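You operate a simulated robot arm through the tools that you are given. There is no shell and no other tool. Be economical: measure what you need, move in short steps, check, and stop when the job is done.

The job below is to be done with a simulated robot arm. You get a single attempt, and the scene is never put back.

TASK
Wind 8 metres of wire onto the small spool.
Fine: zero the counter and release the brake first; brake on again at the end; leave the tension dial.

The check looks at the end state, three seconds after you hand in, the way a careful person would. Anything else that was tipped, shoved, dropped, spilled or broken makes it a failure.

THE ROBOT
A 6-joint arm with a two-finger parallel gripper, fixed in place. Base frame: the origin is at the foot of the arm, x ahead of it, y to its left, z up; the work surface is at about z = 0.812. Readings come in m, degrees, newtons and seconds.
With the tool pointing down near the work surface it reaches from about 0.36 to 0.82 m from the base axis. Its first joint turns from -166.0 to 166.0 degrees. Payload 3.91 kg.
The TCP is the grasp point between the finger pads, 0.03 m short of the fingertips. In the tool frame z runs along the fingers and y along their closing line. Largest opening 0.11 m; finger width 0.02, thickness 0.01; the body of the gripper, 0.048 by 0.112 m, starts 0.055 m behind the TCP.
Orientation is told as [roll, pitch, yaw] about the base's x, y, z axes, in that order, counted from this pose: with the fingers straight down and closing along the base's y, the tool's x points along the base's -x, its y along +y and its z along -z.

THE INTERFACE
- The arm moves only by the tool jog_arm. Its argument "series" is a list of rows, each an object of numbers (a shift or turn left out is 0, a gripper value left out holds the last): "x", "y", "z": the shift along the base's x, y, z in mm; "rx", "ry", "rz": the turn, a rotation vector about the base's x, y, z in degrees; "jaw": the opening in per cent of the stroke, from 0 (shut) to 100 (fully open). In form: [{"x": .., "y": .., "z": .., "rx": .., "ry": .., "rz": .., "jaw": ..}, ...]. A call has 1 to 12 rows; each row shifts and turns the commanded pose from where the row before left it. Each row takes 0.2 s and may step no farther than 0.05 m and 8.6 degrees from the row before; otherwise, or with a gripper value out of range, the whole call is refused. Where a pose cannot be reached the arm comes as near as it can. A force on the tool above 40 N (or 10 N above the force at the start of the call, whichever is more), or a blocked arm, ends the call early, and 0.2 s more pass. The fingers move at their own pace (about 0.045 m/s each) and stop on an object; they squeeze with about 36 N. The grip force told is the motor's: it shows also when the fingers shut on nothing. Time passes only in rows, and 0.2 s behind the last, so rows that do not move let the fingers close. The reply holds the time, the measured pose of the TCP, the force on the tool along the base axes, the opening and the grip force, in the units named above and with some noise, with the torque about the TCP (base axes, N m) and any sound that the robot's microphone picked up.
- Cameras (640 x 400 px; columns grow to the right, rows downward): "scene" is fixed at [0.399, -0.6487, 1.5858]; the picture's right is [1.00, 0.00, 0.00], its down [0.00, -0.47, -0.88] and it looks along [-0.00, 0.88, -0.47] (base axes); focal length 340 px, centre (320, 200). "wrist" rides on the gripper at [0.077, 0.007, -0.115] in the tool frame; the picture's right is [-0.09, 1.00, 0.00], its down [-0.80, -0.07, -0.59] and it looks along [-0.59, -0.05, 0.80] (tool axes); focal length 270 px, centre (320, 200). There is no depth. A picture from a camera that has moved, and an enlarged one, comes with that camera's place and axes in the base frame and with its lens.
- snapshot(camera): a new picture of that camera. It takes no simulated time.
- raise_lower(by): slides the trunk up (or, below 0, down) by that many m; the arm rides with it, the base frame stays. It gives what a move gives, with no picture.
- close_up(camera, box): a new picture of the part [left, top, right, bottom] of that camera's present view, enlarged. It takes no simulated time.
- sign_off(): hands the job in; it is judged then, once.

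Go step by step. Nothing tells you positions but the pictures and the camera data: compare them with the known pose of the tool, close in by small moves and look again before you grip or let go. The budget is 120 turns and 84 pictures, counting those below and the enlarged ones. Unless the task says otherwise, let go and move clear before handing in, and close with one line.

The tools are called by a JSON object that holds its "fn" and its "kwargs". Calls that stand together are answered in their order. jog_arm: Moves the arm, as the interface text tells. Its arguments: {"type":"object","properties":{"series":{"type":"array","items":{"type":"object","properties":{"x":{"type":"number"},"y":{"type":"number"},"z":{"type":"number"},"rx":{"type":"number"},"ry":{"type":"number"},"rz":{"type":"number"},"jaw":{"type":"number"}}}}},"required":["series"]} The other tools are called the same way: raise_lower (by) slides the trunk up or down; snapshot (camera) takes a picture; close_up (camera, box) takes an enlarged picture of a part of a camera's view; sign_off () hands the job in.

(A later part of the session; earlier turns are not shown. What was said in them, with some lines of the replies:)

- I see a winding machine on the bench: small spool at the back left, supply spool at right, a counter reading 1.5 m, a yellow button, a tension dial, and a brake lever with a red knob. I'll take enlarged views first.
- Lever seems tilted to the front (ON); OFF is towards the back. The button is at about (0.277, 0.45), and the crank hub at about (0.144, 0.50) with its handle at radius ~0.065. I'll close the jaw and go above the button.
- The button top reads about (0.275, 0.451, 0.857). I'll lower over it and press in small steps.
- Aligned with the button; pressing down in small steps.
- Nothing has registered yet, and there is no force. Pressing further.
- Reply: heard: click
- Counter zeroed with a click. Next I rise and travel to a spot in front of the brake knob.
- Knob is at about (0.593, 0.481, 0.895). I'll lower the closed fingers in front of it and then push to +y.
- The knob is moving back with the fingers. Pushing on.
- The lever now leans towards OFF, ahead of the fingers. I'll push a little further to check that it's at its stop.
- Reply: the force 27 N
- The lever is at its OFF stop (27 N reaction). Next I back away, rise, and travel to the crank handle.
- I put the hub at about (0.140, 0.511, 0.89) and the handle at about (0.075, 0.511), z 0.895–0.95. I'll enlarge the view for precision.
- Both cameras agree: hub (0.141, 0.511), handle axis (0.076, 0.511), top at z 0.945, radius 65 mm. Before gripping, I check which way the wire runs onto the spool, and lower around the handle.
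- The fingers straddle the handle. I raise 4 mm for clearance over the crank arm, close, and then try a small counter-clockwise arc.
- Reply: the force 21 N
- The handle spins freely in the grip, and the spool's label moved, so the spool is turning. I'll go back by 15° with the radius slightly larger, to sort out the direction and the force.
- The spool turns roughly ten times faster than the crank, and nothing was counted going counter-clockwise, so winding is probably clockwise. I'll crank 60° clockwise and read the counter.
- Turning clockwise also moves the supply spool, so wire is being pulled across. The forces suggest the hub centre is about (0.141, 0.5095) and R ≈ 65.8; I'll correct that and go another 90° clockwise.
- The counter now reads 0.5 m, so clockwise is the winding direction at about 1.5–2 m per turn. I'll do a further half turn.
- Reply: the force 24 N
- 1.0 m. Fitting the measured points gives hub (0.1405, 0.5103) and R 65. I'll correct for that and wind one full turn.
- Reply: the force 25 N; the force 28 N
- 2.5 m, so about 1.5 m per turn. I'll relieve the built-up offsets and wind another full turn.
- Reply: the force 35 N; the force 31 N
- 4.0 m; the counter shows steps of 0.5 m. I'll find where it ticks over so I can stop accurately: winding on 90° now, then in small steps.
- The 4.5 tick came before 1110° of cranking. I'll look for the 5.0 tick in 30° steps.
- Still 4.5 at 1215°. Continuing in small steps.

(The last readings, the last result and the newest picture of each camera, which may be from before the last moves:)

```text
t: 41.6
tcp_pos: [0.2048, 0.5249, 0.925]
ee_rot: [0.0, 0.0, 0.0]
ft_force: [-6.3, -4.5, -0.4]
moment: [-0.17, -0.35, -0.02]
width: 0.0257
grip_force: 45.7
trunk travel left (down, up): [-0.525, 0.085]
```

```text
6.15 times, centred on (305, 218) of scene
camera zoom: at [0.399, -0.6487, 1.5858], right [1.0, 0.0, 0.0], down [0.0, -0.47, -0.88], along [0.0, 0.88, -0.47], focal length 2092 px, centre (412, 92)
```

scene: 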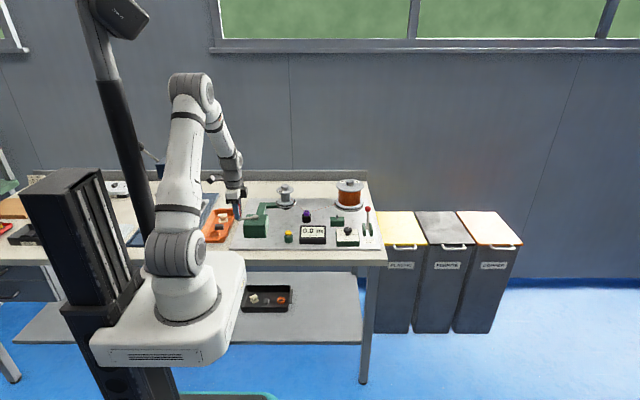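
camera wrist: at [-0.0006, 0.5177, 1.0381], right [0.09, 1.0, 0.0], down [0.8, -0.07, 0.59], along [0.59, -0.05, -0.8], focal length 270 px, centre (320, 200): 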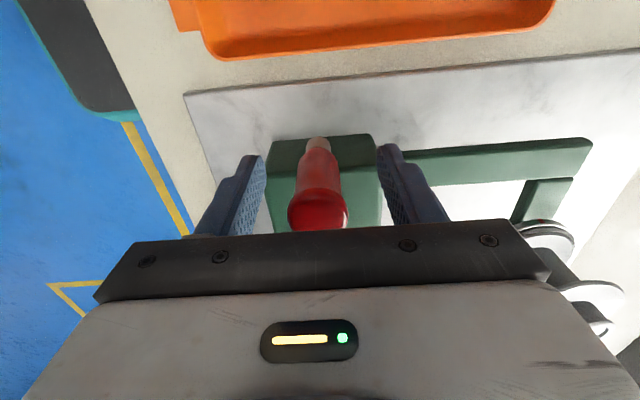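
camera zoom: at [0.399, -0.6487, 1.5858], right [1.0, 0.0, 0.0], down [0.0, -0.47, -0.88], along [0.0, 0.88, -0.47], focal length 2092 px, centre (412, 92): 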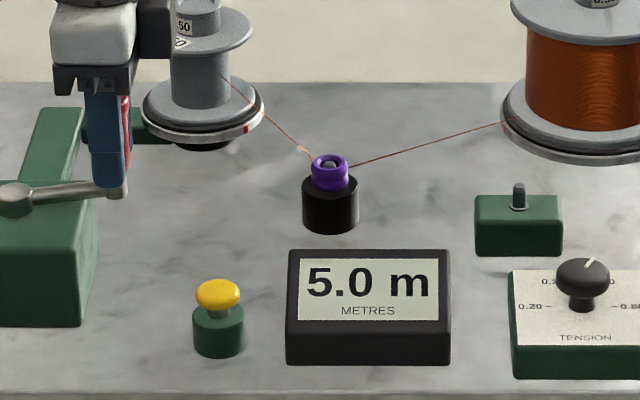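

The counter ticked to 5.0 between 1230° and 1245°, so 0.5 m is about 130° of crank and 8.0 falls around 2010–2080°. I'll wind on to about 1860° (just before the 7.5 tick).

{"fn": "jog_arm", "kwargs": {"series": [{"x": 1.5, "y": -17.3}, {"x": -2.2, "y": -16.8}, {"x": -6.5, "y": -15.7}, {"x": -10.3, "y": -13.5}, {"x": -13.5, "y": -10.3}, {"x": -15.7, "y": -6.5}, {"x": -16.8, "y": -2.2}, {"x": -16.8, "y": 2.2}, {"x": -15.7, "y": 6.5}, {"x": -13.5, "y": 10.3}, {"x": -10.3, "y": 13.5}, {"x": -6.5, "y": 15.7}]}}

{"fn": "jog_arm", "kwargs": {"series": [{"x": -2.2, "y": 16.8}, {"x": 2.2, "y": 16.8}, {"x": 6.5, "y": 15.7}, {"x": 10.3, "y": 13.5}, {"x": 13.5, "y": 10.3}, {"x": 15.7, "y": 6.5}, {"x": 16.8, "y": 2.2}, {"x": 16.8, "y": -2.2}, {"x": 15.7, "y": -6.5}, {"x": 13.5, "y": -10.3}, {"x": 10.3, "y": -13.5}, {"x": 6.5, "y": -15.7}]}}

{"fn": "close_up", "kwargs": {"camera": "scene", "box": [220, 170, 390, 270]}}

```text
t: 44.2
tcp_pos: [0.0766, 0.4933, 0.9265]
ee_rot: [0.2, 0.0, -0.1]
ft_force: [8.6, 3.3, 22.0]
moment: [-0.12, 0.12, 0.0]
width: 0.0257
grip_force: 44.5
trunk travel left (down, up): [-0.525, 0.085]
```

```text
t: 46.8
tcp_pos: [0.2037, 0.5234, 0.9244]
ee_rot: [-0.1, 0.0, 0.1]
ft_force: [10.3, 1.1, 16.4]
moment: [-0.18, -0.21, 0.02]
width: 0.0262
grip_force: 45.3
trunk travel left (down, up): [-0.525, 0.085]
```

```text
3.76 times, centred on (305, 220) of scene
camera zoom: at [0.399, -0.6487, 1.5858], right [1.0, 0.0, 0.0], down [0.0, -0.47, -0.88], along [0.0, 0.88, -0.47], focal length 1280 px, centre (376, 125)
```

zoom: 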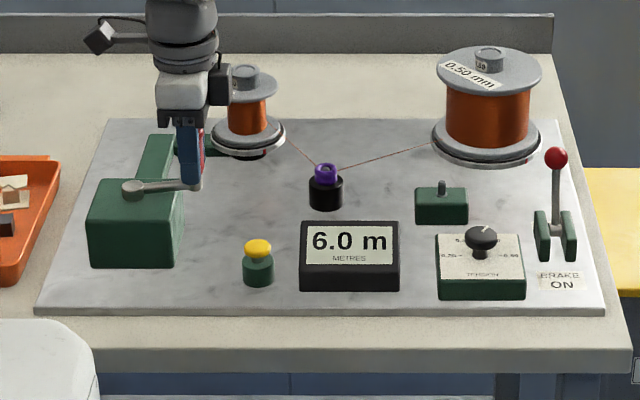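

6.0 m, and the small spool now shows copper. Continuing to about 1860°.

{"fn": "jog_arm", "kwargs": {"series": [{"x": 3.0, "y": -16.6, "z": 1}, {"x": -2.2, "y": -16.8}, {"x": -6.5, "y": -15.7}, {"x": -10.3, "y": -13.5}, {"x": -13.5, "y": -10.3}, {"x": -15.7, "y": -6.5}, {"x": -16.8, "y": -2.2}, {"x": -16.8, "y": 2.2}, {"x": -15.7, "y": 6.5}, {"x": -13.5, "y": 10.3}, {"x": -10.3, "y": 13.5}, {"x": -6.5, "y": 15.7}]}}

{"fn": "jog_arm", "kwargs": {"series": [{"x": -2.2, "y": 16.8}, {"x": 2.2, "y": 16.8}, {"x": 6.5, "y": 15.7}, {"x": 10.3, "y": 13.5}, {"x": 13.5, "y": 10.3}]}}

{"fn": "close_up", "kwargs": {"camera": "scene", "box": [220, 170, 390, 270]}}

```text
t: 49.4
tcp_pos: [0.0774, 0.4945, 0.9244]
ee_rot: [-0.1, 0.0, 0.0]
ft_force: [-4.6, -0.3, -20.8]
moment: [0.0, 0.31, -0.01]
width: 0.0258
grip_force: 45.3
trunk travel left (down, up): [-0.525, 0.085]
```

```text
t: 50.6
tcp_pos: [0.1093, 0.5674, 0.9265]
ee_rot: [0.0, -0.1, -0.1]
ft_force: [2.1, 1.4, -20.3]
moment: [0.11, -0.23, 0.0]
width: 0.0257
grip_force: 45.0
trunk travel left (down, up): [-0.525, 0.085]
```

```text
3.76 times, centred on (305, 220) of scene
camera zoom: at [0.399, -0.6487, 1.5858], right [1.0, 0.0, 0.0], down [0.0, -0.47, -0.88], along [0.0, 0.88, -0.47], focal length 1280 px, centre (376, 125)
```

zoom: 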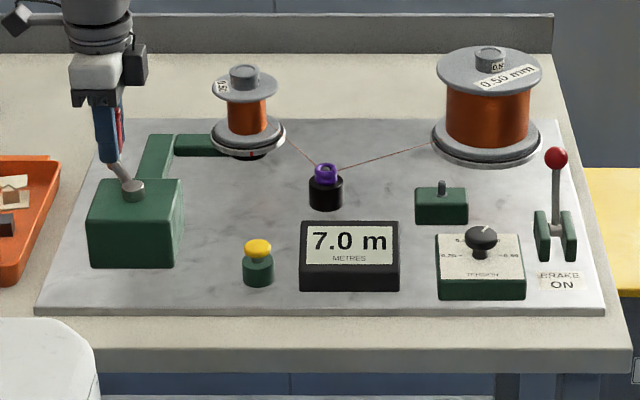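

7.0 at 1860°. Stepping 10° at a time to catch the 7.5 tick.

{"fn": "jog_arm", "kwargs": {"series": [{"x": 10.3, "y": 4.8, "z": -1}]}}

{"fn": "close_up", "kwargs": {"camera": "scene", "box": [290, 215, 340, 250]}}

{"fn": "jog_arm", "kwargs": {"series": [{"x": 10.9, "y": 2.9}]}}

{"fn": "close_up", "kwargs": {"camera": "scene", "box": [290, 215, 340, 250]}}

{"fn": "jog_arm", "kwargs": {"series": [{"x": 11.3, "y": 1.0}]}}

{"fn": "close_up", "kwargs": {"camera": "scene", "box": [290, 215, 340, 250]}}

```text
t: 51.0
tcp_pos: [0.1204, 0.5719, 0.9263]
ee_rot: [0.0, -0.1, 0.0]
ft_force: [2.5, -3.4, -9.6]
moment: [0.06, -0.19, 0.01]
width: 0.026
grip_force: 44.8
trunk travel left (down, up): [-0.525, 0.085]
```

```text
11.43 times, centred on (315, 232) of scene
camera zoom: at [0.399, -0.6487, 1.5858], right [1.0, 0.0, 0.0], down [0.0, -0.47, -0.88], along [0.0, 0.88, -0.47], focal length 3885 px, centre (377, -171)
```

zoom: 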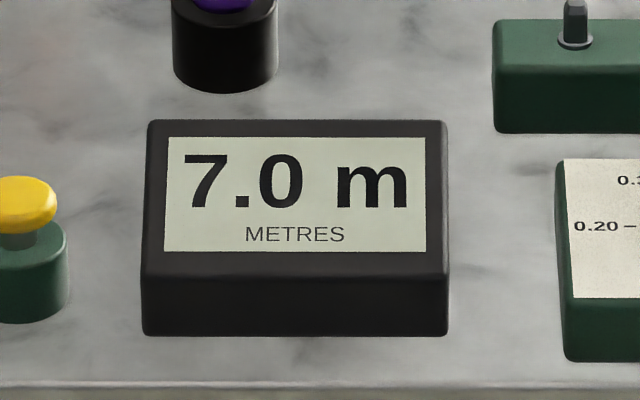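

```text
t: 51.4
tcp_pos: [0.1302, 0.5759, 0.9262]
ee_rot: [0.0, 0.0, -0.1]
ft_force: [1.5, -0.3, -7.5]
moment: [-0.06, -0.13, -0.03]
width: 0.0258
grip_force: 45.7
trunk travel left (down, up): [-0.525, 0.085]
```

```text
11.43 times, centred on (315, 232) of scene
camera zoom: at [0.399, -0.6487, 1.5858], right [1.0, 0.0, 0.0], down [0.0, -0.47, -0.88], along [0.0, 0.88, -0.47], focal length 3885 px, centre (377, -171)
```

zoom: 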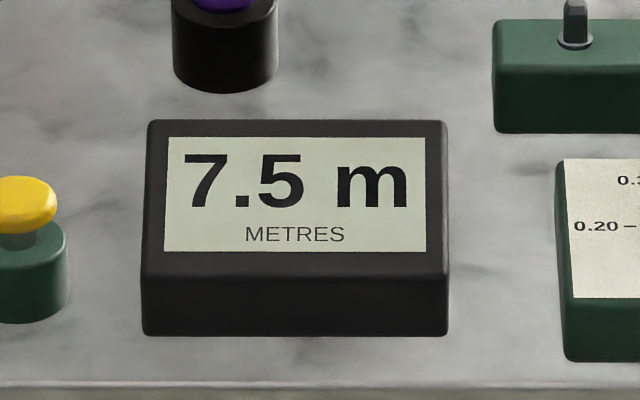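

```text
t: 51.8
tcp_pos: [0.1419, 0.575, 0.9275]
ee_rot: [0.1, 0.0, 0.0]
ft_force: [2.9, -0.6, -3.5]
moment: [-0.06, 0.03, 0.01]
width: 0.0258
grip_force: 45.0
trunk travel left (down, up): [-0.525, 0.085]
```

```text
11.43 times, centred on (315, 232) of scene
camera zoom: at [0.399, -0.6487, 1.5858], right [1.0, 0.0, 0.0], down [0.0, -0.47, -0.88], along [0.0, 0.88, -0.47], focal length 3885 px, centre (377, -171)
```

zoom: 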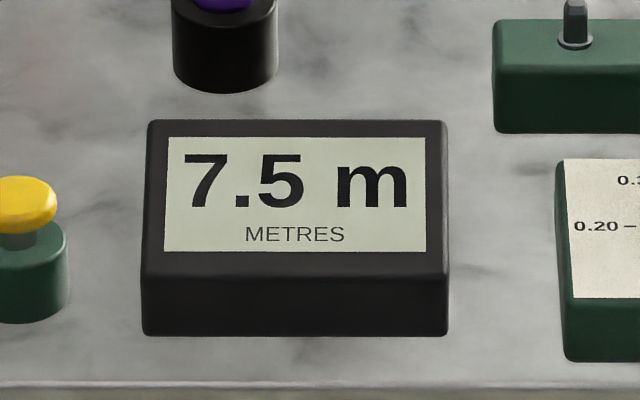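

The 7.5 tick is at 1875° ± 5, so 0.5 m ≈ 128–129°, and 8.0 should show from about 2003°. I'll go to 2010° and check, then settle at about 2042°, well inside the 8.0 band.

{"fn": "jog_arm", "kwargs": {"series": [{"x": 16.8, "y": -2.2}, {"x": 15.7, "y": -6.5}, {"x": 13.5, "y": -10.3}, {"x": 10.3, "y": -13.5}, {"x": 6.5, "y": -15.7}, {"x": 2.2, "y": -16.8}, {"x": -2.2, "y": -16.8}]}}

{"fn": "close_up", "kwargs": {"camera": "scene", "box": [290, 215, 340, 250]}}

{"fn": "jog_arm", "kwargs": {"series": [{"x": -6.5, "y": -15.7}]}}

{"fn": "close_up", "kwargs": {"camera": "scene", "box": [220, 170, 390, 270]}}

```text
t: 53.4
tcp_pos: [0.2034, 0.49, 0.9254]
ee_rot: [-0.1, 0.1, 0.1]
ft_force: [-7.9, 0.1, 14.0]
moment: [-0.22, -0.12, -0.02]
width: 0.0258
grip_force: 45.2
trunk travel left (down, up): [-0.525, 0.085]
```

```text
11.43 times, centred on (315, 232) of scene
camera zoom: at [0.399, -0.6487, 1.5858], right [1.0, 0.0, 0.0], down [0.0, -0.47, -0.88], along [0.0, 0.88, -0.47], focal length 3885 px, centre (377, -171)
```

zoom: 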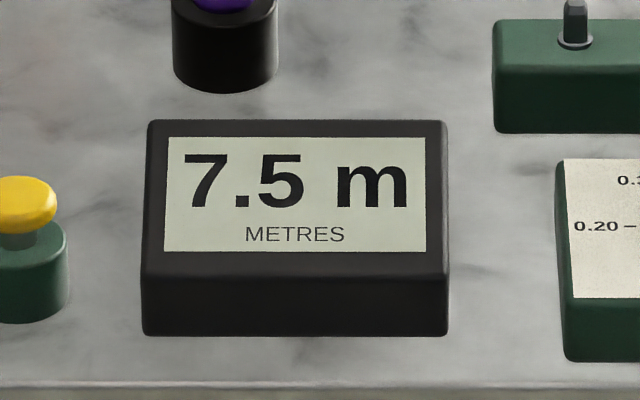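

```text
t: 53.8
tcp_pos: [0.1947, 0.4751, 0.9256]
ee_rot: [-0.1, 0.0, 0.0]
ft_force: [-7.7, 1.9, 16.3]
moment: [-0.28, -0.18, 0.02]
width: 0.026
grip_force: 45.0
trunk travel left (down, up): [-0.525, 0.085]
```

```text
3.76 times, centred on (305, 220) of scene
camera zoom: at [0.399, -0.6487, 1.5858], right [1.0, 0.0, 0.0], down [0.0, -0.47, -0.88], along [0.0, 0.88, -0.47], focal length 1280 px, centre (376, 125)
```

zoom: 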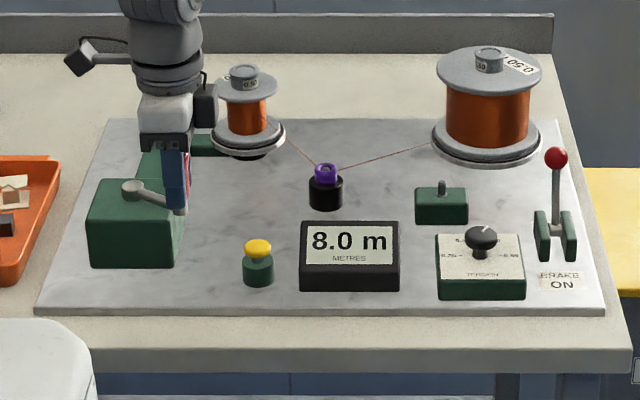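

The counter shows 8.0 as predicted. I'll advance about 28° further, towards mid-band, then look and release.

{"fn": "jog_arm", "kwargs": {"series": [{"x": -10.3, "y": -13.5}, {"x": -14, "y": -10.5}, {}]}}

{"fn": "close_up", "kwargs": {"camera": "scene", "box": [220, 170, 390, 270]}}

```text
t: 54.6
tcp_pos: [0.1702, 0.4532, 0.924]
ee_rot: [0.0, 0.0, 0.0]
ft_force: [-4.9, 8.3, 15.3]
moment: [-0.13, -0.16, 0.02]
width: 0.0258
grip_force: 44.7
trunk travel left (down, up): [-0.525, 0.085]
```

```text
3.76 times, centred on (305, 220) of scene
camera zoom: at [0.399, -0.6487, 1.5858], right [1.0, 0.0, 0.0], down [0.0, -0.47, -0.88], along [0.0, 0.88, -0.47], focal length 1280 px, centre (376, 125)
```

zoom: 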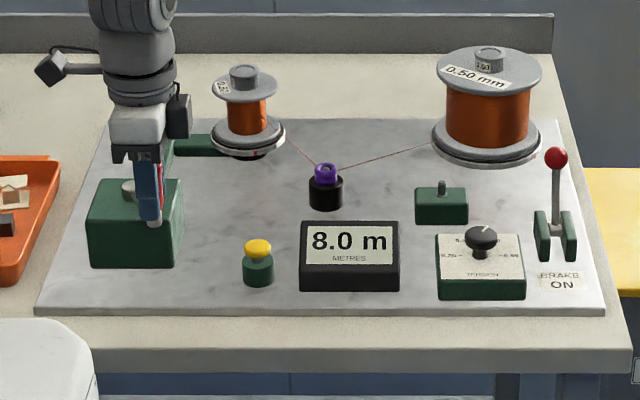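

8.0 m at about 2042°. I relieve the side load, open the fingers, and lift straight off the handle.

{"fn": "jog_arm", "kwargs": {"series": [{"x": -0.3, "y": 0.8, "z": 1.5}, {"jaw": 45}, {}, {}, {"z": 20}, {"z": 40}, {"z": 40}]}}

{"fn": "close_up", "kwargs": {"camera": "scene", "box": [220, 170, 390, 270]}}

```text
t: 56.2
tcp_pos: [0.1725, 0.454, 1.0273]
ee_rot: [0.0, 0.0, -0.1]
ft_force: [0.2, 0.6, -1.1]
moment: [0.01, -0.03, 0.0]
width: 0.0497
grip_force: 0.1
trunk travel left (down, up): [-0.525, 0.085]
```

```text
3.76 times, centred on (305, 220) of scene
camera zoom: at [0.399, -0.6487, 1.5858], right [1.0, 0.0, 0.0], down [0.0, -0.47, -0.88], along [0.0, 0.88, -0.47], focal length 1280 px, centre (376, 125)
```

zoom: 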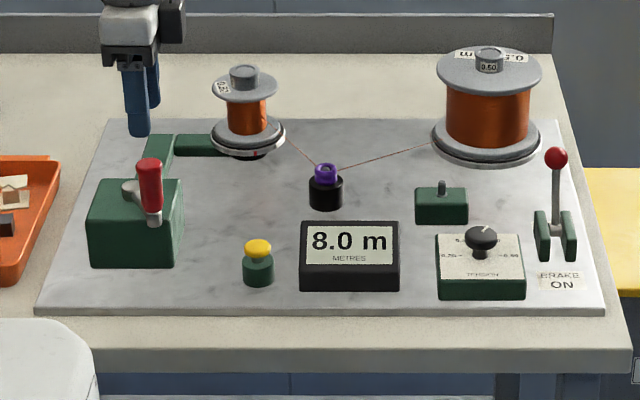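

8.0 m stays on display and the crank is free. The supply spool may be coasting a little, so I go straight to the brake: fingers open about 50 mm, straddling the knob at about y 0.543.

{"fn": "jog_arm", "kwargs": {"series": [{"x": 47}, {"x": 47}, {"x": 47}, {"x": 47}, {"x": 47, "y": 9}, {"x": 47, "y": 15}, {"x": 47, "y": 15}, {"x": 46, "y": 15}, {"x": 46, "y": 15}, {"y": 20}, {}]}}

{"fn": "snapshot", "kwargs": {"camera": "wrist"}}

{"fn": "close_up", "kwargs": {"camera": "scene", "box": [220, 170, 390, 270]}}

```text
t: 58.6
tcp_pos: [0.5909, 0.543, 1.0273]
ee_rot: [0.0, 0.0, 0.0]
ft_force: [-0.5, 0.1, 0.1]
moment: [0.0, 0.0, 0.01]
width: 0.0495
grip_force: 0.1
trunk travel left (down, up): [-0.525, 0.085]
```

```text
34 pictures are left
camera wrist: at [0.5146, 0.5496, 1.1422], right [0.09, 1.0, 0.0], down [0.8, -0.07, 0.59], along [0.59, -0.05, -0.8], focal length 270 px, centre (320, 200)
```

wrist: 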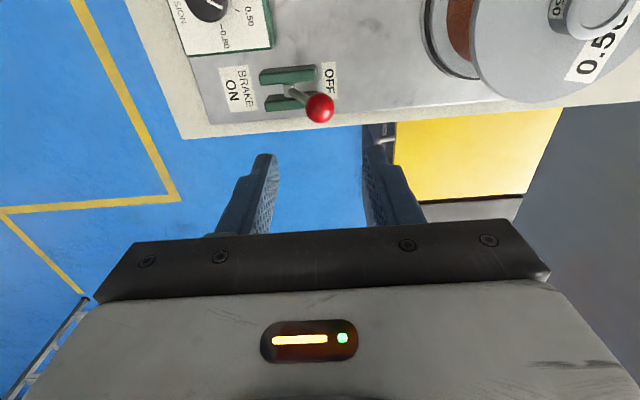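

```text
3.76 times, centred on (305, 220) of scene
camera zoom: at [0.399, -0.6487, 1.5858], right [1.0, 0.0, 0.0], down [0.0, -0.47, -0.88], along [0.0, 0.88, -0.47], focal length 1280 px, centre (376, 125)
```

zoom: 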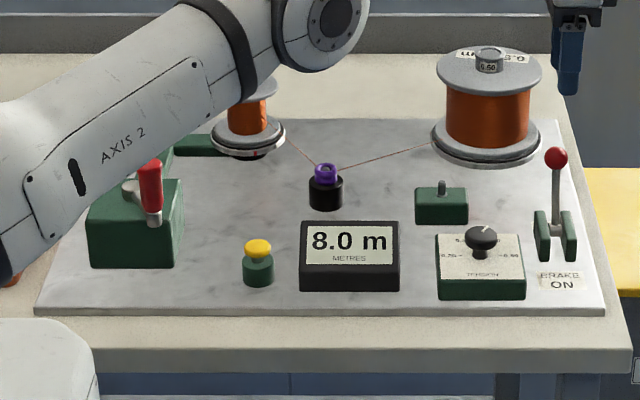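

The knob is at (0.593, 0.543, ~0.895), centred between the fingers, and the reels are still. I'll lower and draw it towards the front.

{"fn": "jog_arm", "kwargs": {"series": [{"x": 1.5, "z": -40}, {"z": -40}, {"z": -33}, {"y": -10}, {"y": -10}, {"y": -10}, {"y": -10}, {"y": -10}, {"y": -10}, {"y": -8}, {}]}}

{"fn": "snapshot", "kwargs": {"camera": "wrist"}}

```text
t: 61.0
tcp_pos: [0.596, 0.4745, 0.9143]
ee_rot: [0.0, 0.1, -0.1]
ft_force: [-0.3, 0.5, 0.1]
moment: [-0.01, 0.01, -0.01]
width: 0.0495
grip_force: 0.1
trunk travel left (down, up): [-0.525, 0.085]
```

```text
32 pictures are left
camera wrist: at [0.5174, 0.4814, 1.0289], right [0.09, 1.0, 0.0], down [0.8, -0.07, 0.59], along [0.59, -0.05, -0.8], focal length 270 px, centre (320, 200)
```

wrist: 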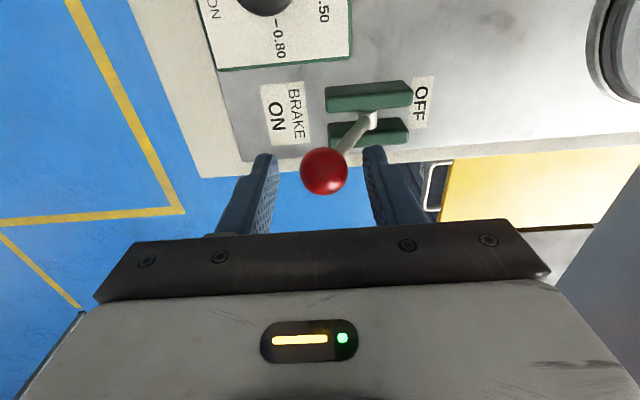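

The lever flipped to ON. I'll press lightly against the front stop to be sure, then back off and lift clear.

{"fn": "jog_arm", "kwargs": {"series": [{"y": -5}, {"y": -4}, {"y": -3}, {"y": -2}, {}]}}

```text
t: 62.2
tcp_pos: [0.5944, 0.4619, 0.9147]
ee_rot: [0.0, -0.2, 0.0]
ft_force: [1.3, 14.4, 4.3]
moment: [0.55, -0.09, -0.14]
width: 0.0565
grip_force: 7.3
trunk travel left (down, up): [-0.525, 0.085]
```

{"fn": "jog_arm", "kwargs": {"series": [{"y": 15}, {"z": 40}, {"z": 45}, {"z": 40}, {}]}}

{"fn": "close_up", "kwargs": {"camera": "scene", "box": [200, 160, 400, 280]}}

{"fn": "snapshot", "kwargs": {"camera": "wrist"}}

```text
t: 63.4
tcp_pos: [0.5955, 0.4752, 1.039]
ee_rot: [0.0, 0.0, 0.1]
ft_force: [0.5, 0.4, 0.0]
moment: [-0.01, 0.04, 0.02]
width: 0.0498
grip_force: 0.0
trunk travel left (down, up): [-0.525, 0.085]
```

```text
3.20 times, centred on (300, 220) of scene
camera zoom: at [0.399, -0.6487, 1.5858], right [1.0, 0.0, 0.0], down [0.0, -0.47, -0.88], along [0.0, 0.88, -0.47], focal length 1088 px, centre (384, 136)
```

zoom: 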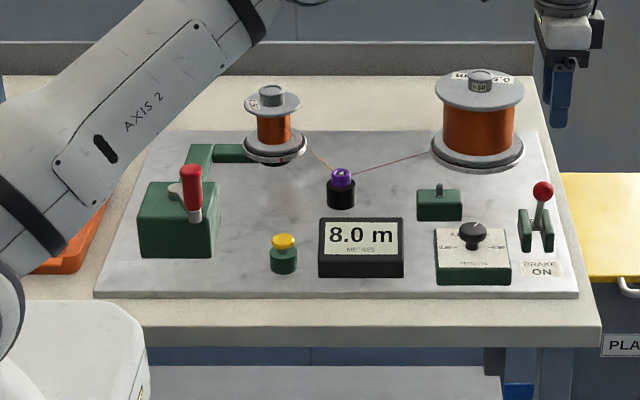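

```text
30 pictures are left
camera wrist: at [0.5182, 0.4821, 1.1547], right [0.09, 1.0, 0.0], down [0.8, -0.07, 0.59], along [0.59, -0.05, -0.8], focal length 270 px, centre (320, 200)
```

wrist: 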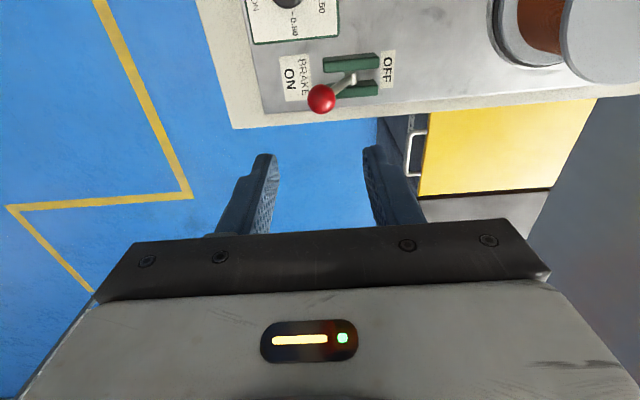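

The counter reads 8.0 m, the brake is back at ON, the dial is untouched, and the gripper is clear, so I'm handing in.

{"fn": "sign_off", "kwargs": {}}

```text
The job is handed in.
```

I wound the small spool until the counter read 8.0 m, after zeroing the counter and releasing the brake. The counter only shows 0.5 m steps, so the true length could be off by roughly 0.15 m. The brake is back on, the tension dial is untouched, and the gripper is clear of everything.
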